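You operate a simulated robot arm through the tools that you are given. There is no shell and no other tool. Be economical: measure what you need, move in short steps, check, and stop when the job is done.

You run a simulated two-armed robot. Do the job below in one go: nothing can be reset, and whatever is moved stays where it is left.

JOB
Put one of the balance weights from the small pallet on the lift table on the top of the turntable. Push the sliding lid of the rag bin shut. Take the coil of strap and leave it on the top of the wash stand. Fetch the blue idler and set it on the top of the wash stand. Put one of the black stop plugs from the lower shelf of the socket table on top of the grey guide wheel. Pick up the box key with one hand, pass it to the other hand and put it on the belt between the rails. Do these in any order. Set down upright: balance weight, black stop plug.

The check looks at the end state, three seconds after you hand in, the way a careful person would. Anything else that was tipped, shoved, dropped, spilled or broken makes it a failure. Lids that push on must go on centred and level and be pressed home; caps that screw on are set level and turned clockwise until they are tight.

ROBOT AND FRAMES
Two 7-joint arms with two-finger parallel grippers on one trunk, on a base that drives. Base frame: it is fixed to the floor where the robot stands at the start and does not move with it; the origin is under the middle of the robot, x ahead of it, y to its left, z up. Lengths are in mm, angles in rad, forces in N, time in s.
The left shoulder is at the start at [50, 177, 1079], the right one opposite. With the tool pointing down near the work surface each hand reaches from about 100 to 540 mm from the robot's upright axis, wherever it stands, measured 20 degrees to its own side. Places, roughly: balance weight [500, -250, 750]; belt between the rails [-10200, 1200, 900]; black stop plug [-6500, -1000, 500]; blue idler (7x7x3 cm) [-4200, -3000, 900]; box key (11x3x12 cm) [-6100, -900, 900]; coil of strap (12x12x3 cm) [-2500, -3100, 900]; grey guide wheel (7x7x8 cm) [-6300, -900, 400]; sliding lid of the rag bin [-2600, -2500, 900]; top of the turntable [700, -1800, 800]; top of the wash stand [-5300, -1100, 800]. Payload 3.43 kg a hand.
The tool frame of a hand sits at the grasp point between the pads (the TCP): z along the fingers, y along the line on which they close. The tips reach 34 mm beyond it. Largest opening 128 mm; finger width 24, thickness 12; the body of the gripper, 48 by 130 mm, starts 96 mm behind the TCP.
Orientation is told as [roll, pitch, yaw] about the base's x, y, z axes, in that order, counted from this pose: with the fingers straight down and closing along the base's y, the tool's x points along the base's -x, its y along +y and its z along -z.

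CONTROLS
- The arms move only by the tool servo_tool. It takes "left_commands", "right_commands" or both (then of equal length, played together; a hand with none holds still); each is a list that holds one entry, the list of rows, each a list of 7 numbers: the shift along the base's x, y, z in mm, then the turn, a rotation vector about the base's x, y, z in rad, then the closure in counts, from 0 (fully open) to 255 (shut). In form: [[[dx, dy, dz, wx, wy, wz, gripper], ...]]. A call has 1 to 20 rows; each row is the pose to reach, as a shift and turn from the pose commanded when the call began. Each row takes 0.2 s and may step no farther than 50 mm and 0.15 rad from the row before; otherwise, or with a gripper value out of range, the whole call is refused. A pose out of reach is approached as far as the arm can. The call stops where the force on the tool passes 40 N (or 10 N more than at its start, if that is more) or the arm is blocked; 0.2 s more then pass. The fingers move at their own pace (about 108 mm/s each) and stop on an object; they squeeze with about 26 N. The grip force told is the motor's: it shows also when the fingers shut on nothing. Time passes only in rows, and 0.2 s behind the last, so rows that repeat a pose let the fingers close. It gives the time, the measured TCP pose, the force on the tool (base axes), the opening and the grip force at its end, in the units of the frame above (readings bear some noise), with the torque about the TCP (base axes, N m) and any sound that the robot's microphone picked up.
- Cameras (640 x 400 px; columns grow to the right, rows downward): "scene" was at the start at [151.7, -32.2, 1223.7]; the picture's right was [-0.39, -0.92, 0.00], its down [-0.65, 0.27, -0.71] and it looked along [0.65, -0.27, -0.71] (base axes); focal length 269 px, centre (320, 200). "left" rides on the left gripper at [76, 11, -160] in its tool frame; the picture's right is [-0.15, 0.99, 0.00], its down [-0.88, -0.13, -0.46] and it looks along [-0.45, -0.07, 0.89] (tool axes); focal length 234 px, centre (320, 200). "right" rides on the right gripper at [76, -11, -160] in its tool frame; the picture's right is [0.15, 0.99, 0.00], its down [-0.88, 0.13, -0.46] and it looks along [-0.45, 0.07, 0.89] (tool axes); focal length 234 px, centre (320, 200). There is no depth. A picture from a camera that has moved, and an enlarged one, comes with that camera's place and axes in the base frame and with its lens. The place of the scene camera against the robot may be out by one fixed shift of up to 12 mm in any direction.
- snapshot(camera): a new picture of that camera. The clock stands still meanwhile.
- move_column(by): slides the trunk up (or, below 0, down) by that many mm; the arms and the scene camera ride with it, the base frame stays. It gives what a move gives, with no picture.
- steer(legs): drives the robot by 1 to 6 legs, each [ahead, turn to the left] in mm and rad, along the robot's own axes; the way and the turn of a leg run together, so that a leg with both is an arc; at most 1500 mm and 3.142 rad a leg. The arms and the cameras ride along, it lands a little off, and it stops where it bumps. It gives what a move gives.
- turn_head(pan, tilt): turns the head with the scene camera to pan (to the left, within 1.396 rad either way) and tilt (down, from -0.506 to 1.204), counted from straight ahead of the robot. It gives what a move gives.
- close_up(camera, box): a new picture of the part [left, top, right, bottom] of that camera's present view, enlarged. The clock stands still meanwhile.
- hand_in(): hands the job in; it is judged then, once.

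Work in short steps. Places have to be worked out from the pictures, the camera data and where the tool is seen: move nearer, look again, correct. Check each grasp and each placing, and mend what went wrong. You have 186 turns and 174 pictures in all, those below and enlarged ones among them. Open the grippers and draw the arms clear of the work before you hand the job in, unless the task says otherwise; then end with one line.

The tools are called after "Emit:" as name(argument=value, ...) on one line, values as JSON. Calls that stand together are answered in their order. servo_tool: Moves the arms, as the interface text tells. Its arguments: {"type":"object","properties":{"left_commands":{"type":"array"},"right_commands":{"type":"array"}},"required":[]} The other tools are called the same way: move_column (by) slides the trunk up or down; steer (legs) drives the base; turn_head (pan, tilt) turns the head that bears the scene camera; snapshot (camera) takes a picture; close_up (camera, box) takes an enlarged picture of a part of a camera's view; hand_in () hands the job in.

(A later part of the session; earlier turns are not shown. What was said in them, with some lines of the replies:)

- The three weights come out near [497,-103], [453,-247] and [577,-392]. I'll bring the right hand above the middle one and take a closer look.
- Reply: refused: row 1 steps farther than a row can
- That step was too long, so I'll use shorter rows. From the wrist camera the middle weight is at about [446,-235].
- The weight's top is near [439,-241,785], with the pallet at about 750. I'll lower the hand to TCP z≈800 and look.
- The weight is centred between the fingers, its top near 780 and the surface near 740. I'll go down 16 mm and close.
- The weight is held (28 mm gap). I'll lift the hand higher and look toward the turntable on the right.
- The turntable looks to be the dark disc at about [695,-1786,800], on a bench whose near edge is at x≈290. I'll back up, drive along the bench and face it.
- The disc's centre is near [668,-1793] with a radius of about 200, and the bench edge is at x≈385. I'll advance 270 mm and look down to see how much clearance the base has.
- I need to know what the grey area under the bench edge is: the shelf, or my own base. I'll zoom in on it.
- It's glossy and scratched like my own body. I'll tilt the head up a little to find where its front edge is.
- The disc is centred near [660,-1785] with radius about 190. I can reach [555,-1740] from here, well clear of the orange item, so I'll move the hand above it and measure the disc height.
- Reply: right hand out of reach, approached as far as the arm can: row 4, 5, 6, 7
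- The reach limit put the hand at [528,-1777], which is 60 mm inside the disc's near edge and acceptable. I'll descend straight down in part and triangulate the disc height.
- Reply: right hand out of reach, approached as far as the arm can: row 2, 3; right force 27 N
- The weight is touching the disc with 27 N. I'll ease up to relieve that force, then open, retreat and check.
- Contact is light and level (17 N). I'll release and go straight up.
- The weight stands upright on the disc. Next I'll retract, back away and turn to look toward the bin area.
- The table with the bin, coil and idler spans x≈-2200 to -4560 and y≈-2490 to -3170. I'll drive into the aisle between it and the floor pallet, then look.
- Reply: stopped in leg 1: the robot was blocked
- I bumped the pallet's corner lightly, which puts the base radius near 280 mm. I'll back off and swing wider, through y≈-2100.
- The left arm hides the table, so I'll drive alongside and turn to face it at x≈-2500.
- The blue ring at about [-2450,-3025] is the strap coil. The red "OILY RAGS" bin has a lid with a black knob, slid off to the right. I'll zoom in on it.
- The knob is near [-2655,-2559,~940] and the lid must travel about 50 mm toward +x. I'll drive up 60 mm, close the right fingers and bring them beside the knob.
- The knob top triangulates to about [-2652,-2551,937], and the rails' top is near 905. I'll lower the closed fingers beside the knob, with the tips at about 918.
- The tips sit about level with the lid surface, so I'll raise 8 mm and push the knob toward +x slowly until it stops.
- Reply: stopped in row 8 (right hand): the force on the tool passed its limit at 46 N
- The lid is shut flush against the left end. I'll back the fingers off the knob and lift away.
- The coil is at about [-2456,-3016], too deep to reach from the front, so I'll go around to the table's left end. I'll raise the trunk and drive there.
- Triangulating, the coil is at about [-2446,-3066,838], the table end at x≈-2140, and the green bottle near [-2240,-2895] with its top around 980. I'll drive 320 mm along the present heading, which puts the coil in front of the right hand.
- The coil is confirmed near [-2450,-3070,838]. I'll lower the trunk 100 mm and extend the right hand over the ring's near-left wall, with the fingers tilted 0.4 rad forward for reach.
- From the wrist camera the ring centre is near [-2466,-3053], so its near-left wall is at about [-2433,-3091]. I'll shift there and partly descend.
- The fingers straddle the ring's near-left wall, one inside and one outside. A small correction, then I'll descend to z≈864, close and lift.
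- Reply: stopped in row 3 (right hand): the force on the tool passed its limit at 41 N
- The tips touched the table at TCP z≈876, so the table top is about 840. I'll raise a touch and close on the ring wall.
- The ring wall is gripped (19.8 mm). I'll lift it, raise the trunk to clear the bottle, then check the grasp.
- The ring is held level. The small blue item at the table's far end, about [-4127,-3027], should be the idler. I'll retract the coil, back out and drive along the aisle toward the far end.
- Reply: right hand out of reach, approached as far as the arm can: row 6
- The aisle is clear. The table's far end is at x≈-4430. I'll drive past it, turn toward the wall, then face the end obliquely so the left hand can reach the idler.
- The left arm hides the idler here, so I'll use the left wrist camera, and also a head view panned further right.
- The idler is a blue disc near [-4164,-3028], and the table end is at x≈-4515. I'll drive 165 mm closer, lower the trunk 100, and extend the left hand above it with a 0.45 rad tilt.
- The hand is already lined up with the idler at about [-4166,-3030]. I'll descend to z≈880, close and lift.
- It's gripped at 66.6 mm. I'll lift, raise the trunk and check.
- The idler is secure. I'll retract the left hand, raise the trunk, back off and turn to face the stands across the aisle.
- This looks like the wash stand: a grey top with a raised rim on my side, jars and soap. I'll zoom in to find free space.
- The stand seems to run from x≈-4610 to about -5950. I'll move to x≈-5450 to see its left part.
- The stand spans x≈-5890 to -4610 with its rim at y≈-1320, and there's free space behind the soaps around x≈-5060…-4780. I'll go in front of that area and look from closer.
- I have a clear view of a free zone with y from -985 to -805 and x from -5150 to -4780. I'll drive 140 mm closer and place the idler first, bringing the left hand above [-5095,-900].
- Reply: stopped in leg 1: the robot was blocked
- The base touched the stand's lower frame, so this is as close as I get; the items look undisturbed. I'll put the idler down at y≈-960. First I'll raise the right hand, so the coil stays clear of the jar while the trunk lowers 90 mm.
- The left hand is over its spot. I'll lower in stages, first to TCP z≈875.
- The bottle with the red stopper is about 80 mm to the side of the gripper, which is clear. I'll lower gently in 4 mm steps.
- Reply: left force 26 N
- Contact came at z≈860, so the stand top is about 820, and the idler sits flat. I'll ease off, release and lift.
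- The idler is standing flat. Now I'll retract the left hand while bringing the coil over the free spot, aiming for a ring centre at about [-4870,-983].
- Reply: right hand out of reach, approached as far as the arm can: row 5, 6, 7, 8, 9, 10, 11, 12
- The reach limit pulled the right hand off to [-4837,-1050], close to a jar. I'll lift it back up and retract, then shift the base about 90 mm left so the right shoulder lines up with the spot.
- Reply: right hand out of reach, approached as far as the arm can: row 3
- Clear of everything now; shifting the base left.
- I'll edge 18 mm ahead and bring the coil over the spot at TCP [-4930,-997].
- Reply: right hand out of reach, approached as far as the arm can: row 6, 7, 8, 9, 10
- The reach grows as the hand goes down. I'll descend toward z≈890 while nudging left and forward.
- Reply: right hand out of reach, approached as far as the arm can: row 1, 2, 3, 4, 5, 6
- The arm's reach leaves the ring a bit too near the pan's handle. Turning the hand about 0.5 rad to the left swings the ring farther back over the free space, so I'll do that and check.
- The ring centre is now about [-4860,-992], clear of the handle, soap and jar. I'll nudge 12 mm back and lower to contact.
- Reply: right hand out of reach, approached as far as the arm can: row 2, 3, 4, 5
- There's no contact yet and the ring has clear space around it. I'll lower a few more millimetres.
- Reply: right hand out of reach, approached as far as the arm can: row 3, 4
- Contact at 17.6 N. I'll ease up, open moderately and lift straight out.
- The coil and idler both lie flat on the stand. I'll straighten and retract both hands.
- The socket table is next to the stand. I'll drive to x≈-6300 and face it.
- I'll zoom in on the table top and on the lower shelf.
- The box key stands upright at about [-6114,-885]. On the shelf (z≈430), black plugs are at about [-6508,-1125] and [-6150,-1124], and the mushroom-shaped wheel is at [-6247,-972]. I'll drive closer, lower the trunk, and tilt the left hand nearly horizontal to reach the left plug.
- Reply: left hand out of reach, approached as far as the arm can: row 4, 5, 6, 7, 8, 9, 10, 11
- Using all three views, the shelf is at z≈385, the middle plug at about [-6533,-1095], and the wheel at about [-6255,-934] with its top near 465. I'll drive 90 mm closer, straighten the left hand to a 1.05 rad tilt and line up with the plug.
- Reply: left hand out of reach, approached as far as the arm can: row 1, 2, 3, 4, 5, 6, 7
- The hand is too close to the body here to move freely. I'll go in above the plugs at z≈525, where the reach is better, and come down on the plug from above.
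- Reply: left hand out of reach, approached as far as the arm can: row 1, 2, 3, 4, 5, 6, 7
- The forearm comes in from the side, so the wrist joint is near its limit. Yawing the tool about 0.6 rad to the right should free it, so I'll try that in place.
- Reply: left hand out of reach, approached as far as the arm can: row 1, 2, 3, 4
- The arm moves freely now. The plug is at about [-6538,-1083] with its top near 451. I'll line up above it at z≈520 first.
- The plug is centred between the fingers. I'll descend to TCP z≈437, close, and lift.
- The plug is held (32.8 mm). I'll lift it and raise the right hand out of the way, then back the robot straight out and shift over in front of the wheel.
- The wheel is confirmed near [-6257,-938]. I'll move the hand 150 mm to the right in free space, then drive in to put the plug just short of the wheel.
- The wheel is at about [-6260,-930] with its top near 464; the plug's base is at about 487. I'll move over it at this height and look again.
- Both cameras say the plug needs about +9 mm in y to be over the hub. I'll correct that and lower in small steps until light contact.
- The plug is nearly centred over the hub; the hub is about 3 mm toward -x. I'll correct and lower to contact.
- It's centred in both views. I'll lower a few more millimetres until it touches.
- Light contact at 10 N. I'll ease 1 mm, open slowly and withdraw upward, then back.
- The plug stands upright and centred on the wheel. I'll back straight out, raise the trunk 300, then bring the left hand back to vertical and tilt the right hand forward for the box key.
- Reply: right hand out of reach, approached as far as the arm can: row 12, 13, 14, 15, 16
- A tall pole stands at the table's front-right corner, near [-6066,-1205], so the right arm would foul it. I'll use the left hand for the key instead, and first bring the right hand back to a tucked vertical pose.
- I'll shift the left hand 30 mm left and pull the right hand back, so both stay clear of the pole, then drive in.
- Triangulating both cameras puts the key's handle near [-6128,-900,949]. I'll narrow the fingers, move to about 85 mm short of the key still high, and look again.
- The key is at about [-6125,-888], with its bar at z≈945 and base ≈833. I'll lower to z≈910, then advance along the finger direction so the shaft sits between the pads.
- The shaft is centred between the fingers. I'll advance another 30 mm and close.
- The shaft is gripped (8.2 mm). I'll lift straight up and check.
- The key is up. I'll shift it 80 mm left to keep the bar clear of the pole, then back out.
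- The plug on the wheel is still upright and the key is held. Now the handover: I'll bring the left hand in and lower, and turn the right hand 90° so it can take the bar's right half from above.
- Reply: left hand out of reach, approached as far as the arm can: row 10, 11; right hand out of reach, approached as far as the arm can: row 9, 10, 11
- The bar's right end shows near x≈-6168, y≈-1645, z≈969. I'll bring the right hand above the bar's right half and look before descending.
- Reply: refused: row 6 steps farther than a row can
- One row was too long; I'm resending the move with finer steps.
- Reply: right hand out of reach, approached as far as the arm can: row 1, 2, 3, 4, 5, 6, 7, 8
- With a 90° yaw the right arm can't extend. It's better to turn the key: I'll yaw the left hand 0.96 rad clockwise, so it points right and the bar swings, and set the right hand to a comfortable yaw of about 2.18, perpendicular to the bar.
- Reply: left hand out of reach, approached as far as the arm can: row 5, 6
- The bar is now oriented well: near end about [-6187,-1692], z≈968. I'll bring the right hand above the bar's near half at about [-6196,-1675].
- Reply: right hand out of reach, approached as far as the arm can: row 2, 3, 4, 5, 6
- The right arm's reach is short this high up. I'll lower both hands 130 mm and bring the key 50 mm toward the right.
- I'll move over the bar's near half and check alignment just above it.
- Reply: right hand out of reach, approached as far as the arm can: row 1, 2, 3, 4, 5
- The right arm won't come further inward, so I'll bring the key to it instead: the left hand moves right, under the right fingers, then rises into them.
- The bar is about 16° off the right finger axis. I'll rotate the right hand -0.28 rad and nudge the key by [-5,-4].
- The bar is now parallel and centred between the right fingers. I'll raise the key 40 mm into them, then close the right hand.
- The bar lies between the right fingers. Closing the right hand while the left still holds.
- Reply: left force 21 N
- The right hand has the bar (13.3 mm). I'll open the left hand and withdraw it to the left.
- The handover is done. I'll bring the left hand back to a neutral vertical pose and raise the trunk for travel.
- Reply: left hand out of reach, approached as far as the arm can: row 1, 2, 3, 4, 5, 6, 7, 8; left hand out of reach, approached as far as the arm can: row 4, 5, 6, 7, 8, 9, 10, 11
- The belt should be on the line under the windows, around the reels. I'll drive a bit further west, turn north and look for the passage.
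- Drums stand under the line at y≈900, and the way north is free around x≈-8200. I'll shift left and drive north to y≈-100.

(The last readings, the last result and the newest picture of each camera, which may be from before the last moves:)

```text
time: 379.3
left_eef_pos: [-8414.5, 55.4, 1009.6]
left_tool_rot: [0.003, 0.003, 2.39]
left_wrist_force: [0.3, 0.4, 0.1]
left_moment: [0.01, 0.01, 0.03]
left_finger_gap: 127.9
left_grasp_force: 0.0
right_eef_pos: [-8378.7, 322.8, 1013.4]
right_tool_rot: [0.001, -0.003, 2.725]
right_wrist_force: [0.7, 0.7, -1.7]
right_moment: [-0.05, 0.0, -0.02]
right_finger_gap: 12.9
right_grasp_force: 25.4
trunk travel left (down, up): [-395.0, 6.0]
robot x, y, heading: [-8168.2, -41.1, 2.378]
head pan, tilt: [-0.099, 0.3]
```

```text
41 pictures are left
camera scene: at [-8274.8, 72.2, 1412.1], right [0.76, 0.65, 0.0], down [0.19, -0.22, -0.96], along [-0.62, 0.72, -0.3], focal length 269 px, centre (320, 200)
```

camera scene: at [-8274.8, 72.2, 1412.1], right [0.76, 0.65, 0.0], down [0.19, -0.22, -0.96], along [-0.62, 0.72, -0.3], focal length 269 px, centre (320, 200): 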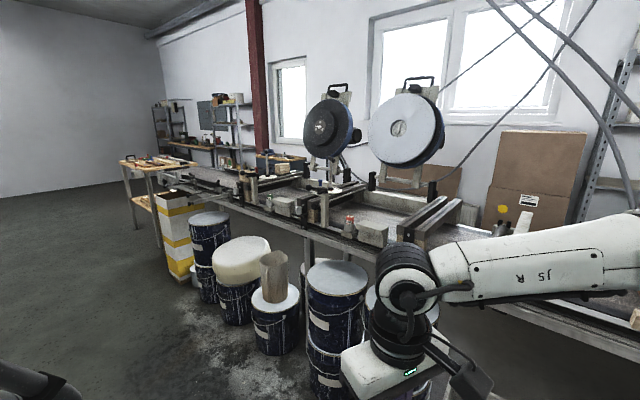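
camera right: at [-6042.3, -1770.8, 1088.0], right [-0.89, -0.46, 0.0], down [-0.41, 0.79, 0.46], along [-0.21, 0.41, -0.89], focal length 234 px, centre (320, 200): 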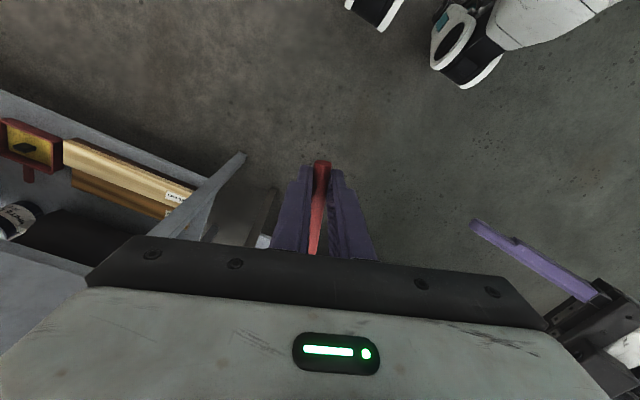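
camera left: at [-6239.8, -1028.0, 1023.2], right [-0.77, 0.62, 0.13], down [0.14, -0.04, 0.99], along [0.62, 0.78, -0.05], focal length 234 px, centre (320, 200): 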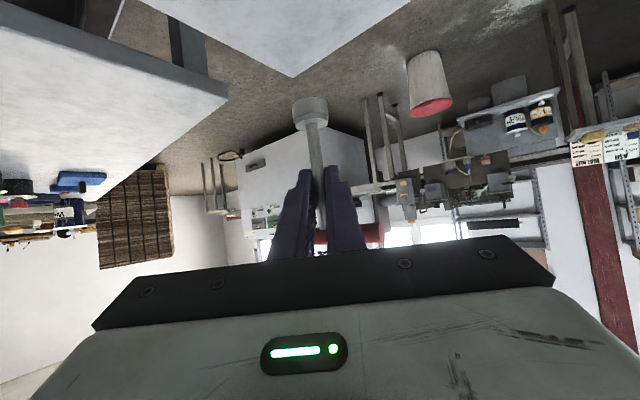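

The belt section at the target should be at about pixel (229,185). I'll zoom in there.

Emit:
close_up(camera="scene", box=[110, 130, 330, 250])

```text
2.91 times, centred on (220, 190) of scene
camera zoom: at [-8274.8, 72.2, 1412.1], right [0.76, 0.65, 0.0], down [0.19, -0.22, -0.96], along [-0.62, 0.72, -0.3], focal length 783 px, centre (611, 229)
```

zoom: 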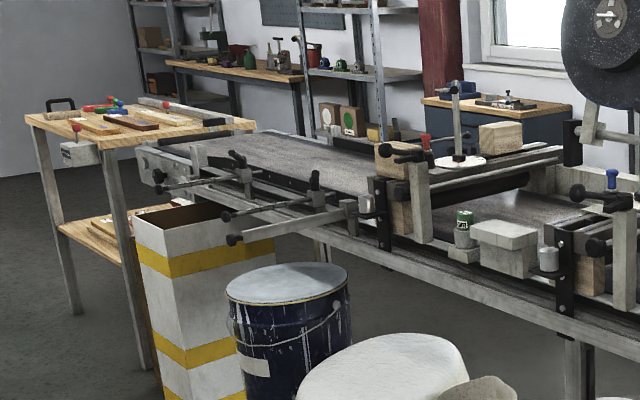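

The belt runs from x≈-10950 to about -9450 between side rails. Drums and boxes block the middle, but there's a gap near the left end. I'll drive along y≈300 to x≈-10900, face north and inspect.

Emit:
steer(legs=[[450, 0], [0, 0.764], [1500, 0], [900, 0], [0, -1.571]])

Emit:
turn_head(pan=-0.15, tilt=0.5)

Emit:
snapshot(camera="scene")

```text
time: 399.3
left_eef_pos: [-10994.7, 489.7, 1011.2]
left_tool_rot: [0.003, 0.005, 1.574]
left_wrist_force: [-0.5, 0.0, -0.3]
left_moment: [-0.03, 0.0, 0.01]
left_finger_gap: 127.7
left_grasp_force: 0.0
right_eef_pos: [-10775.7, 646.3, 1013.2]
right_tool_rot: [0.001, -0.002, 1.905]
right_wrist_force: [-0.6, 0.3, -1.4]
right_moment: [-0.04, 0.0, 0.01]
right_finger_gap: 12.9
right_grasp_force: 26.0
trunk travel left (down, up): [-395.0, 6.0]
robot x, y, heading: [-10899.1, 244.8, 1.562]
head pan, tilt: [-0.099, 0.3]
```

```text
time: 400.0
left_eef_pos: [-10996.2, 489.6, 1010.4]
left_tool_rot: [0.003, 0.002, 1.574]
left_wrist_force: [-0.5, 0.5, 0.9]
left_moment: [0.04, 0.01, -0.01]
left_finger_gap: 128.1
left_grasp_force: 0.1
right_eef_pos: [-10775.3, 646.5, 1012.9]
right_tool_rot: [0.0, -0.002, 1.908]
right_wrist_force: [0.2, 0.6, -0.6]
right_moment: [-0.03, 0.0, 0.03]
right_finger_gap: 12.9
right_grasp_force: 25.8
trunk travel left (down, up): [-395.0, 6.0]
robot x, y, heading: [-10903.0, 243.4, 1.564]
head pan, tilt: [-0.15, 0.499]
```

```text
39 pictures are left
camera scene: at [-10880.7, 400.5, 1393.8], right [0.99, -0.16, 0.0], down [-0.07, -0.47, -0.88], along [0.14, 0.87, -0.48], focal length 269 px, centre (320, 200)
```

scene: 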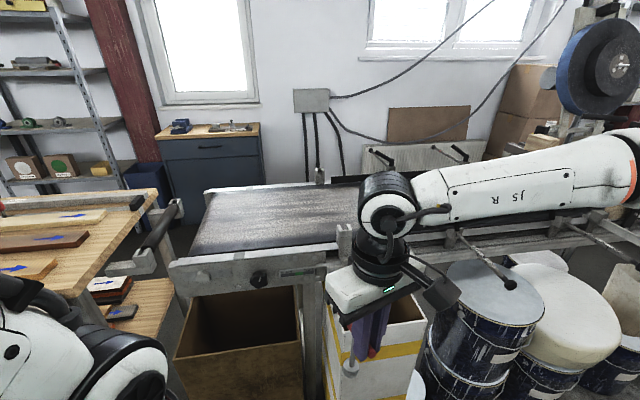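

The guide rails begin at about x=-10700, with the open belt end to the left. I'll stand near [-10970,690], where the right hand can reach the belt between the rails. First I'll raise the key clear.

Emit:
servo_tool(right_commands=[[[0, -10, 25, 0, 0, 0, 255], [0, -25, 50, 0, 0, 0, 255], [0, -40, 75, 0, 0, 0, 255], [0, -60, 100, 0, 0, 0, 255], [0, -60, 100, 0, 0, 0, 255]]])

Emit:
steer(legs=[[0, 0.155], [420, 0], [0, -0.155]])

Emit:
turn_head(pan=-0.6, tilt=0.6)

Emit:
snapshot(camera="scene")

Emit:
snapshot(camera="right")

```text
time: 401.2
left_eef_pos: [-10996.1, 489.7, 1010.2]
left_tool_rot: [0.003, 0.002, 1.575]
left_wrist_force: [0.2, -0.1, -0.7]
left_moment: [-0.03, 0.0, 0.0]
left_finger_gap: 128.3
left_grasp_force: 0.0
right_eef_pos: [-10776.6, 587.4, 1110.6]
right_tool_rot: [-0.001, -0.002, 1.907]
right_wrist_force: [0.0, 0.2, -0.6]
right_moment: [-0.02, -0.01, -0.02]
right_finger_gap: 12.8
right_grasp_force: 25.6
trunk travel left (down, up): [-395.0, 6.0]
robot x, y, heading: [-10902.9, 242.5, 1.569]
head pan, tilt: [-0.15, 0.499]
```

```text
time: 404.6
left_eef_pos: [-11104.8, 885.2, 1010.4]
left_tool_rot: [0.007, 0.003, 1.741]
left_wrist_force: [0.4, 0.5, -0.4]
left_moment: [0.04, 0.02, -0.02]
left_finger_gap: 128.0
left_grasp_force: 0.0
right_eef_pos: [-10903.1, 1017.7, 1109.9]
right_tool_rot: [0.002, -0.004, 2.076]
right_wrist_force: [0.9, -0.9, -1.0]
right_moment: [0.0, 0.05, 0.04]
right_finger_gap: 12.8
right_grasp_force: 26.0
trunk travel left (down, up): [-395.0, 6.0]
robot x, y, heading: [-10990.5, 653.6, 1.732]
head pan, tilt: [-0.15, 0.499]
stopped in leg 2: the robot was blocked; the commanded pose is now the measured one
```

```text
time: 405.5
left_eef_pos: [-11106.2, 886.5, 1010.0]
left_tool_rot: [0.002, 0.005, 1.741]
left_wrist_force: [0.4, -1.0, 0.5]
left_moment: [-0.02, -0.01, -0.01]
left_finger_gap: 127.9
left_grasp_force: 0.1
right_eef_pos: [-10906.3, 1019.2, 1109.1]
right_tool_rot: [0.0, -0.004, 2.075]
right_wrist_force: [0.3, -0.3, -1.4]
right_moment: [-0.02, 0.02, 0.0]
right_finger_gap: 12.7
right_grasp_force: 26.2
trunk travel left (down, up): [-395.0, 6.0]
robot x, y, heading: [-10990.5, 651.4, 1.732]
head pan, tilt: [-0.6, 0.6]
```

```text
38 pictures are left
camera scene: at [-10955.5, 801.8, 1384.6], right [0.9, -0.43, 0.0], down [-0.24, -0.51, -0.83], along [0.35, 0.75, -0.56], focal length 269 px, centre (320, 200)
```

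scene: 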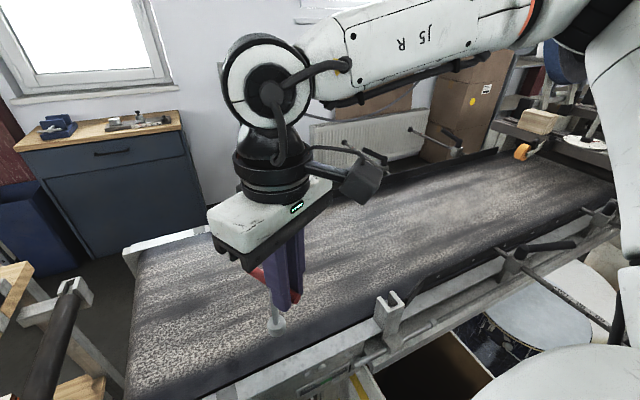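

```text
37 pictures are left
camera right: at [-10859.3, 958.0, 1269.6], right [-0.8, -0.61, 0.0], down [-0.54, 0.71, 0.46], along [-0.28, 0.36, -0.89], focal length 234 px, centre (320, 200)
```

right: 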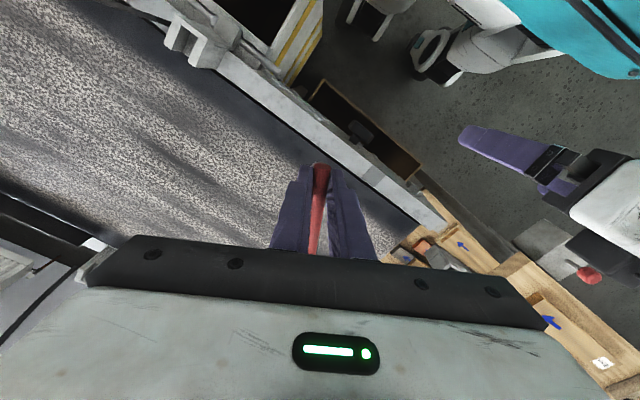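

The belt is fully in view and the guide rails start near x=-10690. The base touched the frame, so I'll back off 15 mm, then carry the key over the belt and along it to about [-10640,1110].

Emit:
steer(legs=[[-15, 0]])

Emit:
servo_tool(right_commands=[[[0, 35, 0, 0, 0, 0, 255], [0, 70, 0, 0, 0, 0, 255], [0, 100, 0, 0, 0, 0, 255], [40, 105, -5, 0, 0, 0, 255], [80, 105, -10, 0, 0, 0, 255], [120, 105, -15, 0, 0, 0, 255], [160, 105, -20, 0, 0, 0, 255], [200, 105, -25, 0, 0, 0, 255], [235, 105, -30, 0, 0, 0, 255], [266, 105, -35, 0, 0, 0, 255], [266, 105, -35, 0, 0, 0, 255]]])

Emit:
snapshot(camera="scene")

Emit:
snapshot(camera="right")

```text
time: 406.2
left_eef_pos: [-11103.8, 870.5, 1010.8]
left_tool_rot: [0.004, 0.004, 1.741]
left_wrist_force: [0.1, 0.5, 0.6]
left_moment: [0.01, 0.03, 0.0]
left_finger_gap: 128.0
left_grasp_force: 0.0
right_eef_pos: [-10904.4, 1003.2, 1109.6]
right_tool_rot: [0.0, -0.002, 2.075]
right_wrist_force: [0.0, -0.3, -1.2]
right_moment: [-0.01, 0.01, 0.0]
right_finger_gap: 12.8
right_grasp_force: 26.6
trunk travel left (down, up): [-395.0, 6.0]
robot x, y, heading: [-10987.6, 640.9, 1.73]
head pan, tilt: [-0.6, 0.6]
```

```text
time: 408.6
left_eef_pos: [-11105.1, 869.8, 1010.4]
left_tool_rot: [0.002, 0.004, 1.742]
left_wrist_force: [-1.0, 0.2, 0.3]
left_moment: [0.05, -0.04, 0.0]
left_finger_gap: 128.0
left_grasp_force: 0.0
right_eef_pos: [-10638.5, 1104.4, 1078.2]
right_tool_rot: [-0.006, 0.0, 2.076]
right_wrist_force: [0.0, 0.2, 0.2]
right_moment: [-0.01, -0.06, -0.01]
right_finger_gap: 12.9
right_grasp_force: 26.5
trunk travel left (down, up): [-395.0, 6.0]
robot x, y, heading: [-10985.1, 638.6, 1.73]
head pan, tilt: [-0.6, 0.6]
```

```text
36 pictures are left
camera scene: at [-10955.1, 786.8, 1384.8], right [0.9, -0.43, 0.0], down [-0.24, -0.51, -0.83], along [0.35, 0.75, -0.56], focal length 269 px, centre (320, 200)
```

scene: 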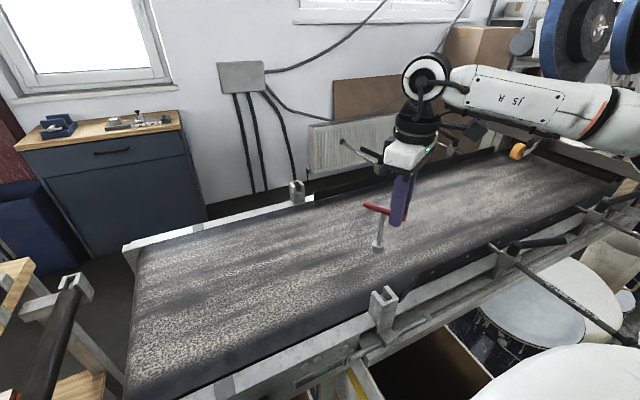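

```text
35 pictures are left
camera right: at [-10593.2, 1044.3, 1238.0], right [-0.8, -0.61, 0.0], down [-0.54, 0.71, 0.46], along [-0.27, 0.36, -0.89], focal length 234 px, centre (320, 200)
```

right: 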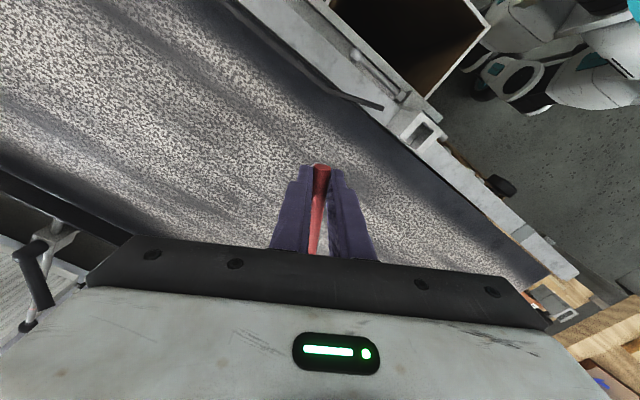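

The front guide rail begins at about x=-10666, so I'll take the key about 90 mm further along before lowering.

Emit:
servo_tool(right_commands=[[[30, 0, -8, 0, 0, 0, 255], [60, 0, -16, 0, 0, 0, 255], [95, 0, -24, 0, 0, 0, 255], [95, 0, -24, 0, 0, 0, 255]]])

Emit:
close_up(camera="scene", box=[280, 120, 560, 340])

```text
time: 409.6
left_eef_pos: [-11103.3, 871.6, 1010.1]
left_tool_rot: [0.004, 0.004, 1.741]
left_wrist_force: [0.0, -0.2, 0.3]
left_moment: [-0.02, 0.02, -0.01]
left_finger_gap: 127.9
left_grasp_force: 0.1
right_eef_pos: [-10625.2, 1084.7, 1059.9]
right_tool_rot: [-0.001, -0.003, 2.073]
right_wrist_force: [-0.4, 0.9, -1.0]
right_moment: [-0.06, -0.04, 0.02]
right_finger_gap: 12.9
right_grasp_force: 26.0
right hand out of reach, approached as far as the arm can: row 1, 2, 3, 4
trunk travel left (down, up): [-395.0, 6.0]
robot x, y, heading: [-10988.6, 639.7, 1.731]
head pan, tilt: [-0.6, 0.6]
```

```text
1.82 times, centred on (420, 230) of scene
camera zoom: at [-10953.4, 787.6, 1384.6], right [0.9, -0.43, 0.0], down [-0.24, -0.51, -0.82], along [0.35, 0.75, -0.57], focal length 490 px, centre (138, 146)
```

zoom: 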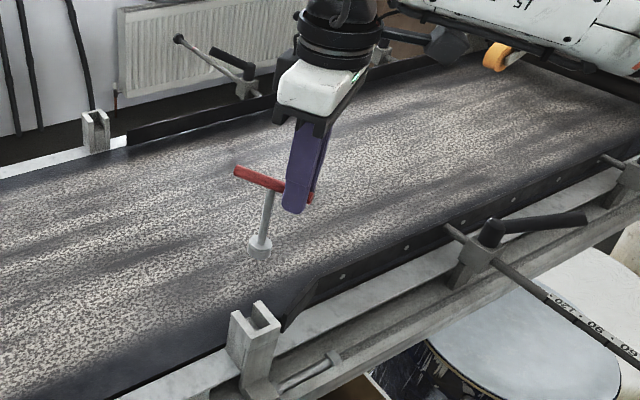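

The arm is at its limit at x=-10625, so the key would sit only about 20 mm inside the rail start. Turning the hand clockwise moves the shaft toward +x and may free some reach, so I'll rotate 0.8 rad and then extend.

Emit:
servo_tool(right_commands=[[[0, 0, 0, 0, 0, -0.135, 255], [0, 0, 0, 0, 0, -0.27, 255], [0, 0, 0, 0, 0, -0.405, 255], [0, 0, 0, 0, 0, -0.54, 255], [0, 0, 0, 0, 0, -0.675, 255], [0, 0, 0, 0, 0, -0.8, 255], [25, 5, 0, 0, 0, -0.8, 255], [50, 10, 0, 0, 0, -0.8, 255], [75, 15, 0, 0, 0, -0.8, 255], [75, 15, 0, 0, 0, -0.8, 255]]])

Emit:
close_up(camera="scene", box=[280, 120, 560, 340])

```text
time: 411.8
left_eef_pos: [-11104.2, 870.7, 1010.1]
left_tool_rot: [0.004, 0.006, 1.743]
left_wrist_force: [0.8, -0.1, -0.2]
left_moment: [0.02, 0.02, 0.04]
left_finger_gap: 128.0
left_grasp_force: 0.1
right_eef_pos: [-10549.9, 1099.7, 1061.0]
right_tool_rot: [0.001, 0.0, 1.276]
right_wrist_force: [0.3, 0.4, -0.4]
right_moment: [0.0, -0.02, 0.01]
right_finger_gap: 12.8
right_grasp_force: 26.1
trunk travel left (down, up): [-395.0, 6.0]
robot x, y, heading: [-10987.0, 643.3, 1.73]
head pan, tilt: [-0.6, 0.6]
```

```text
1.82 times, centred on (420, 230) of scene
camera zoom: at [-10953.6, 787.5, 1384.6], right [0.9, -0.43, 0.0], down [-0.24, -0.51, -0.83], along [0.35, 0.75, -0.56], focal length 490 px, centre (138, 146)
```

zoom: 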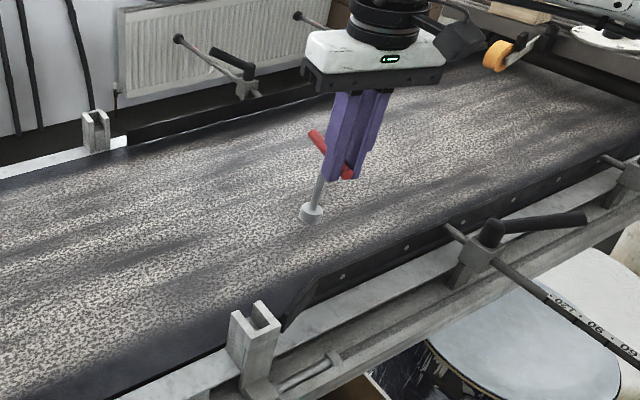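

Now it's well inside the rails at [-10550,1100]. The key leans about 0.16 rad, having rolled slightly about its bar at the handover, so I'll tilt the hand to bring it upright and recheck.

Emit:
servo_tool(right_commands=[[[10, 10, 0, -0.023, -0.077, 0, 255], [20, 20, 0, -0.046, -0.153, 0, 255], [20, 20, 0, -0.046, -0.153, 0, 255]]])

Emit:
close_up(camera="scene", box=[380, 130, 500, 250])

Emit:
snapshot(camera="right")

```text
time: 412.6
left_eef_pos: [-11102.7, 870.0, 1010.1]
left_tool_rot: [0.004, 0.006, 1.741]
left_wrist_force: [0.3, 0.1, -0.4]
left_moment: [0.0, -0.01, 0.03]
left_finger_gap: 128.0
left_grasp_force: 0.0
right_eef_pos: [-10530.4, 1120.4, 1059.9]
right_tool_rot: [-0.16, -0.002, 1.275]
right_wrist_force: [-0.3, -0.5, -1.4]
right_moment: [-0.01, -0.04, -0.02]
right_finger_gap: 12.7
right_grasp_force: 26.0
trunk travel left (down, up): [-395.0, 6.0]
robot x, y, heading: [-10988.7, 637.6, 1.724]
head pan, tilt: [-0.6, 0.6]
```

```text
3.33 times, centred on (440, 190) of scene
camera zoom: at [-10953.1, 787.3, 1384.6], right [0.9, -0.43, 0.0], down [-0.24, -0.51, -0.83], along [0.35, 0.75, -0.56], focal length 897 px, centre (-80, 233)
```

zoom: 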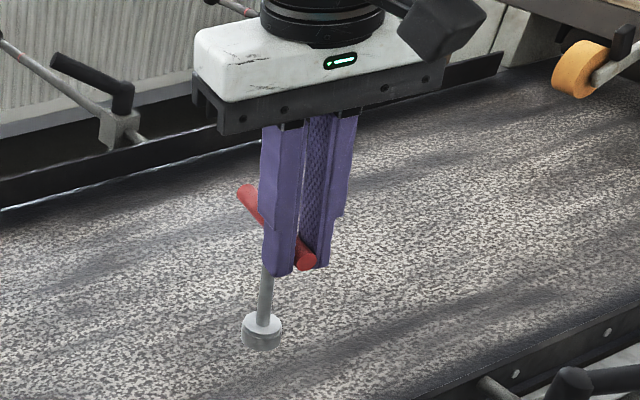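

```text
31 pictures are left
camera right: at [-10565.6, 1052.6, 1220.0], right [-0.98, 0.14, -0.16], down [0.06, 0.9, 0.43], along [0.2, 0.41, -0.89], focal length 234 px, centre (320, 200)
```

right: 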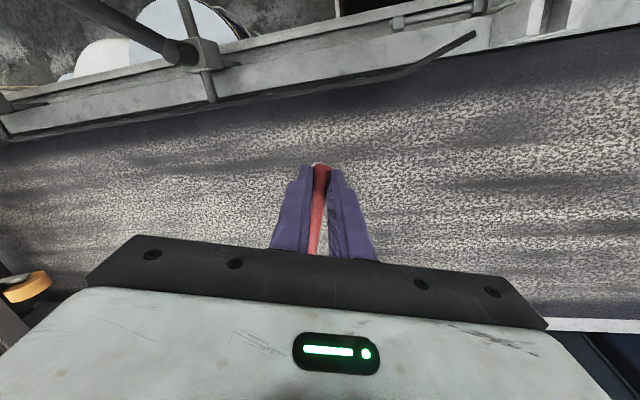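

Comparing slopes against the vertical vanishing point, the key was already upright before. I'll undo that tilt and verify.

Emit:
servo_tool(right_commands=[[[0, 0, 0, 0.023, 0.077, 0, 255], [0, 0, 0, 0.046, 0.153, 0, 255], [0, 0, 0, 0.046, 0.153, 0, 255]]])

Emit:
close_up(camera="scene", box=[400, 150, 480, 240])

```text
time: 413.4
left_eef_pos: [-11103.0, 871.6, 1009.7]
left_tool_rot: [0.005, 0.005, 1.743]
left_wrist_force: [-0.3, -0.3, 0.3]
left_moment: [0.02, -0.03, -0.02]
left_finger_gap: 127.9
left_grasp_force: 0.0
right_eef_pos: [-10529.8, 1120.8, 1060.7]
right_tool_rot: [0.001, -0.002, 1.276]
right_wrist_force: [-1.2, 0.5, -0.6]
right_moment: [-0.03, -0.02, 0.0]
right_finger_gap: 12.9
right_grasp_force: 26.4
trunk travel left (down, up): [-395.0, 6.0]
robot x, y, heading: [-10985.2, 638.4, 1.726]
head pan, tilt: [-0.6, 0.6]
```

```text
4.44 times, centred on (440, 195) of scene
camera zoom: at [-10953.4, 787.5, 1384.6], right [0.9, -0.43, 0.0], down [-0.24, -0.51, -0.83], along [0.35, 0.75, -0.56], focal length 1196 px, centre (-213, 222)
```

zoom: 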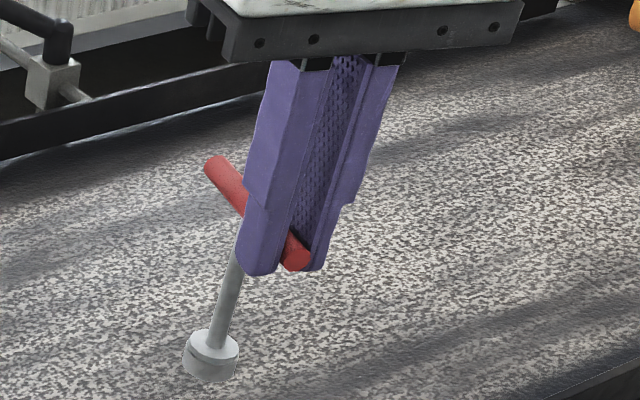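

The shaft is vertical to within 0.01 rad. I'll lower gently until the base touches the belt.

Emit:
servo_tool(right_commands=[[[0, 0, -8, 0, 0, 0, 255], [0, 0, -14, 0, 0, 0, 255], [0, 0, -19, 0, 0, 0, 255], [0, 0, -23, 0, 0, 0, 255], [0, 0, -26, 0, 0, 0, 255], [0, 0, -26, 0, 0, 0, 255]]])

Emit:
close_up(camera="scene", box=[390, 150, 490, 250])

```text
time: 414.8
left_eef_pos: [-11103.9, 871.0, 1008.9]
left_tool_rot: [0.005, 0.003, 1.742]
left_wrist_force: [0.9, 0.0, -0.7]
left_moment: [0.0, -0.01, -0.01]
left_finger_gap: 128.0
left_grasp_force: 0.1
right_eef_pos: [-10529.9, 1121.6, 1037.1]
right_tool_rot: [0.0, -0.002, 1.274]
right_wrist_force: [-0.3, 0.0, -0.7]
right_moment: [-0.06, 0.0, 0.01]
right_finger_gap: 12.9
right_grasp_force: 26.5
trunk travel left (down, up): [-395.0, 6.0]
robot x, y, heading: [-10984.2, 637.6, 1.724]
head pan, tilt: [-0.6, 0.6]
```

```text
4.00 times, centred on (440, 200) of scene
camera zoom: at [-10953.3, 787.5, 1384.6], right [0.9, -0.43, 0.0], down [-0.24, -0.51, -0.83], along [0.35, 0.75, -0.56], focal length 1077 px, centre (-160, 200)
```

zoom: 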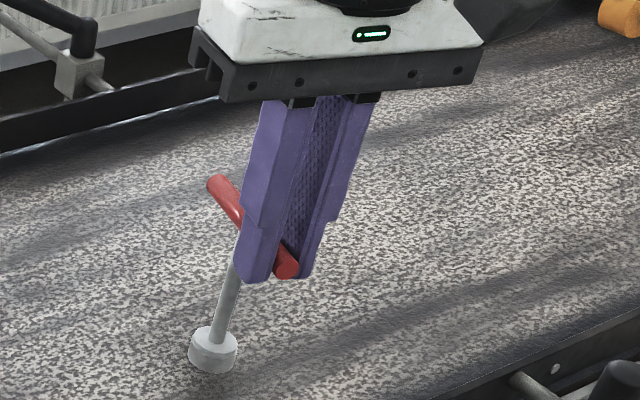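

No contact yet. I'll continue down in small steps.

Emit:
servo_tool(right_commands=[[[0, 0, -4, 0, 0, 0, 255], [0, 0, -8, 0, 0, 0, 255], [0, 0, -12, 0, 0, 0, 255], [0, 0, -16, 0, 0, 0, 255], [0, 0, -20, 0, 0, 0, 255]]])

Emit:
close_up(camera="scene", box=[390, 150, 490, 250])

```text
time: 416.0
left_eef_pos: [-11104.5, 869.7, 1011.2]
left_tool_rot: [0.001, 0.003, 1.742]
left_wrist_force: [0.4, 0.4, -0.3]
left_moment: [-0.01, 0.01, 0.01]
left_finger_gap: 127.9
left_grasp_force: 0.1
right_eef_pos: [-10533.6, 1120.1, 1021.7]
right_tool_rot: [-0.001, -0.011, 1.278]
right_wrist_force: [-3.2, -2.6, 23.4]
right_moment: [0.11, -0.01, 0.0]
right_finger_gap: 13.5
right_grasp_force: 25.9
trunk travel left (down, up): [-395.0, 6.0]
robot x, y, heading: [-10989.2, 639.6, 1.725]
head pan, tilt: [-0.6, 0.6]
```

```text
4.00 times, centred on (440, 200) of scene
camera zoom: at [-10955.8, 784.9, 1385.4], right [0.9, -0.43, 0.0], down [-0.24, -0.51, -0.83], along [0.35, 0.75, -0.56], focal length 1077 px, centre (-160, 200)
```

zoom: 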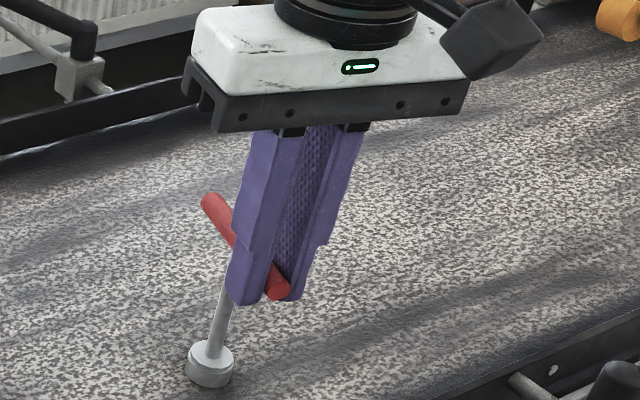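

Contact at 23 N. I'll ease off, then open slowly and lift away.

Emit:
servo_tool(right_commands=[[[0, 0, 4, 0, 0, 0, 255], [0, 0, 4, 0, 0, 0, 255], [0, 0, 4, 0, 0, 0, 220], [0, 0, 4, 0, 0, 0, 190], [0, 0, 4, 0, 0, 0, 160], [0, 0, 4, 0, 0, 0, 140], [0, 0, 4, 0, 0, 0, 140], [0, 0, 30, 0, 0, 0, 140], [0, 0, 65, 0, 0, 0, 140], [0, 0, 95, 0, 0, 0, 140]]])

Emit:
snapshot(camera="scene")

```text
time: 418.2
left_eef_pos: [-11103.5, 871.4, 1009.6]
left_tool_rot: [0.004, 0.005, 1.741]
left_wrist_force: [-0.8, -0.5, -0.4]
left_moment: [-0.01, 0.01, 0.0]
left_finger_gap: 127.9
left_grasp_force: 0.0
right_eef_pos: [-10526.9, 1122.1, 1111.7]
right_tool_rot: [-0.001, -0.002, 1.275]
right_wrist_force: [-0.2, 0.1, -0.8]
right_moment: [0.01, -0.04, 0.02]
right_finger_gap: 57.3
right_grasp_force: 0.0
trunk travel left (down, up): [-395.0, 6.0]
robot x, y, heading: [-10987.7, 638.4, 1.723]
head pan, tilt: [-0.6, 0.6]
```

```text
27 pictures are left
camera scene: at [-10953.7, 787.2, 1384.6], right [0.9, -0.43, 0.0], down [-0.24, -0.51, -0.83], along [0.35, 0.75, -0.56], focal length 269 px, centre (320, 200)
```

scene: 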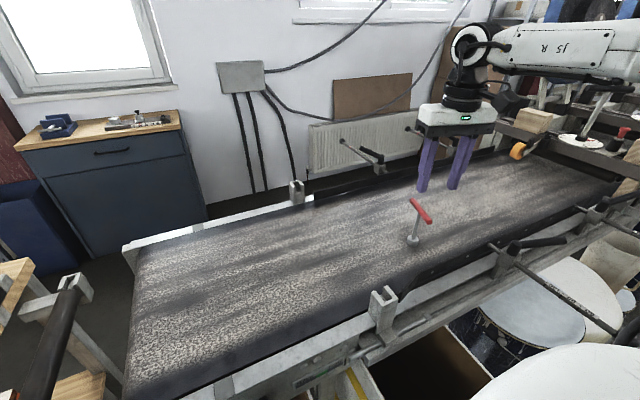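

The key stands on the belt between the rails. I'll draw the right arm clear, back off, and take a last look.

Emit:
servo_tool(right_commands=[[[-10, -5, 20, 0, 0, 0, 100], [-40, -20, 30, 0, 0, 0, 50], [-80, -40, 30, 0, 0, 0, 0], [-120, -60, 30, 0, 0, 0, 0], [-160, -90, 30, 0, 0, 0, 0], [-190, -125, 30, 0, 0, 0, 0], [-215, -160, 30, 0, 0, 0, 0]]])

Emit:
steer(legs=[[-250, 0]])

Emit:
snapshot(camera="scene")

```text
time: 419.8
left_eef_pos: [-11103.9, 870.4, 1010.0]
left_tool_rot: [0.003, 0.003, 1.742]
left_wrist_force: [-0.4, 0.5, 0.3]
left_moment: [-0.01, 0.0, 0.02]
left_finger_gap: 128.0
left_grasp_force: 0.1
right_eef_pos: [-10745.8, 957.6, 1144.0]
right_tool_rot: [0.001, 0.0, 1.274]
right_wrist_force: [-0.7, -0.7, -0.9]
right_moment: [0.01, -0.05, -0.01]
right_finger_gap: 128.0
right_grasp_force: 0.1
trunk travel left (down, up): [-395.0, 6.0]
robot x, y, heading: [-10986.5, 639.1, 1.732]
head pan, tilt: [-0.6, 0.6]
```

```text
time: 421.7
left_eef_pos: [-11065.6, 622.2, 1009.7]
left_tool_rot: [0.004, 0.003, 1.747]
left_wrist_force: [1.0, 1.0, -0.2]
left_moment: [0.05, 0.02, 0.0]
left_finger_gap: 128.0
left_grasp_force: 0.1
right_eef_pos: [-10706.1, 712.0, 1143.6]
right_tool_rot: [0.0, -0.002, 1.283]
right_wrist_force: [0.8, -0.1, 0.3]
right_moment: [0.02, 0.0, -0.02]
right_finger_gap: 127.9
right_grasp_force: 0.1
trunk travel left (down, up): [-395.0, 6.0]
robot x, y, heading: [-10945.9, 387.9, 1.736]
head pan, tilt: [-0.6, 0.6]
```

```text
26 pictures are left
camera scene: at [-10914.0, 539.2, 1384.7], right [0.91, -0.42, 0.0], down [-0.24, -0.51, -0.83], along [0.35, 0.75, -0.56], focal length 269 px, centre (320, 200)
```

scene: 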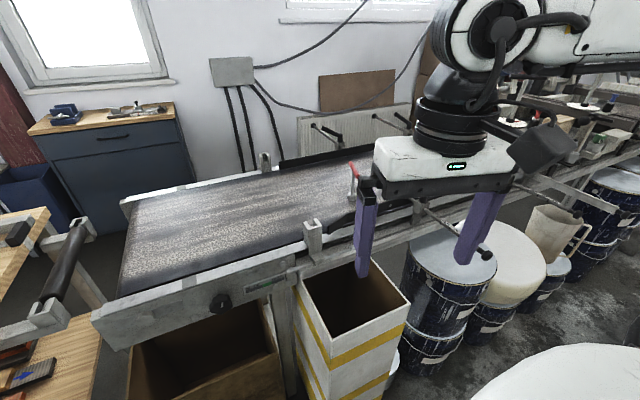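

All six tasks check out in the pictures, the grippers are open and the arms are clear of the work. Handing in.

Emit:
hand_in()

```text
The job is handed in.
```

I finished all six tasks and handed the job in. The base bumped the floor pallet, the wash stand frame and the belt line frame lightly while driving; nothing looked moved in the pictures afterwards.
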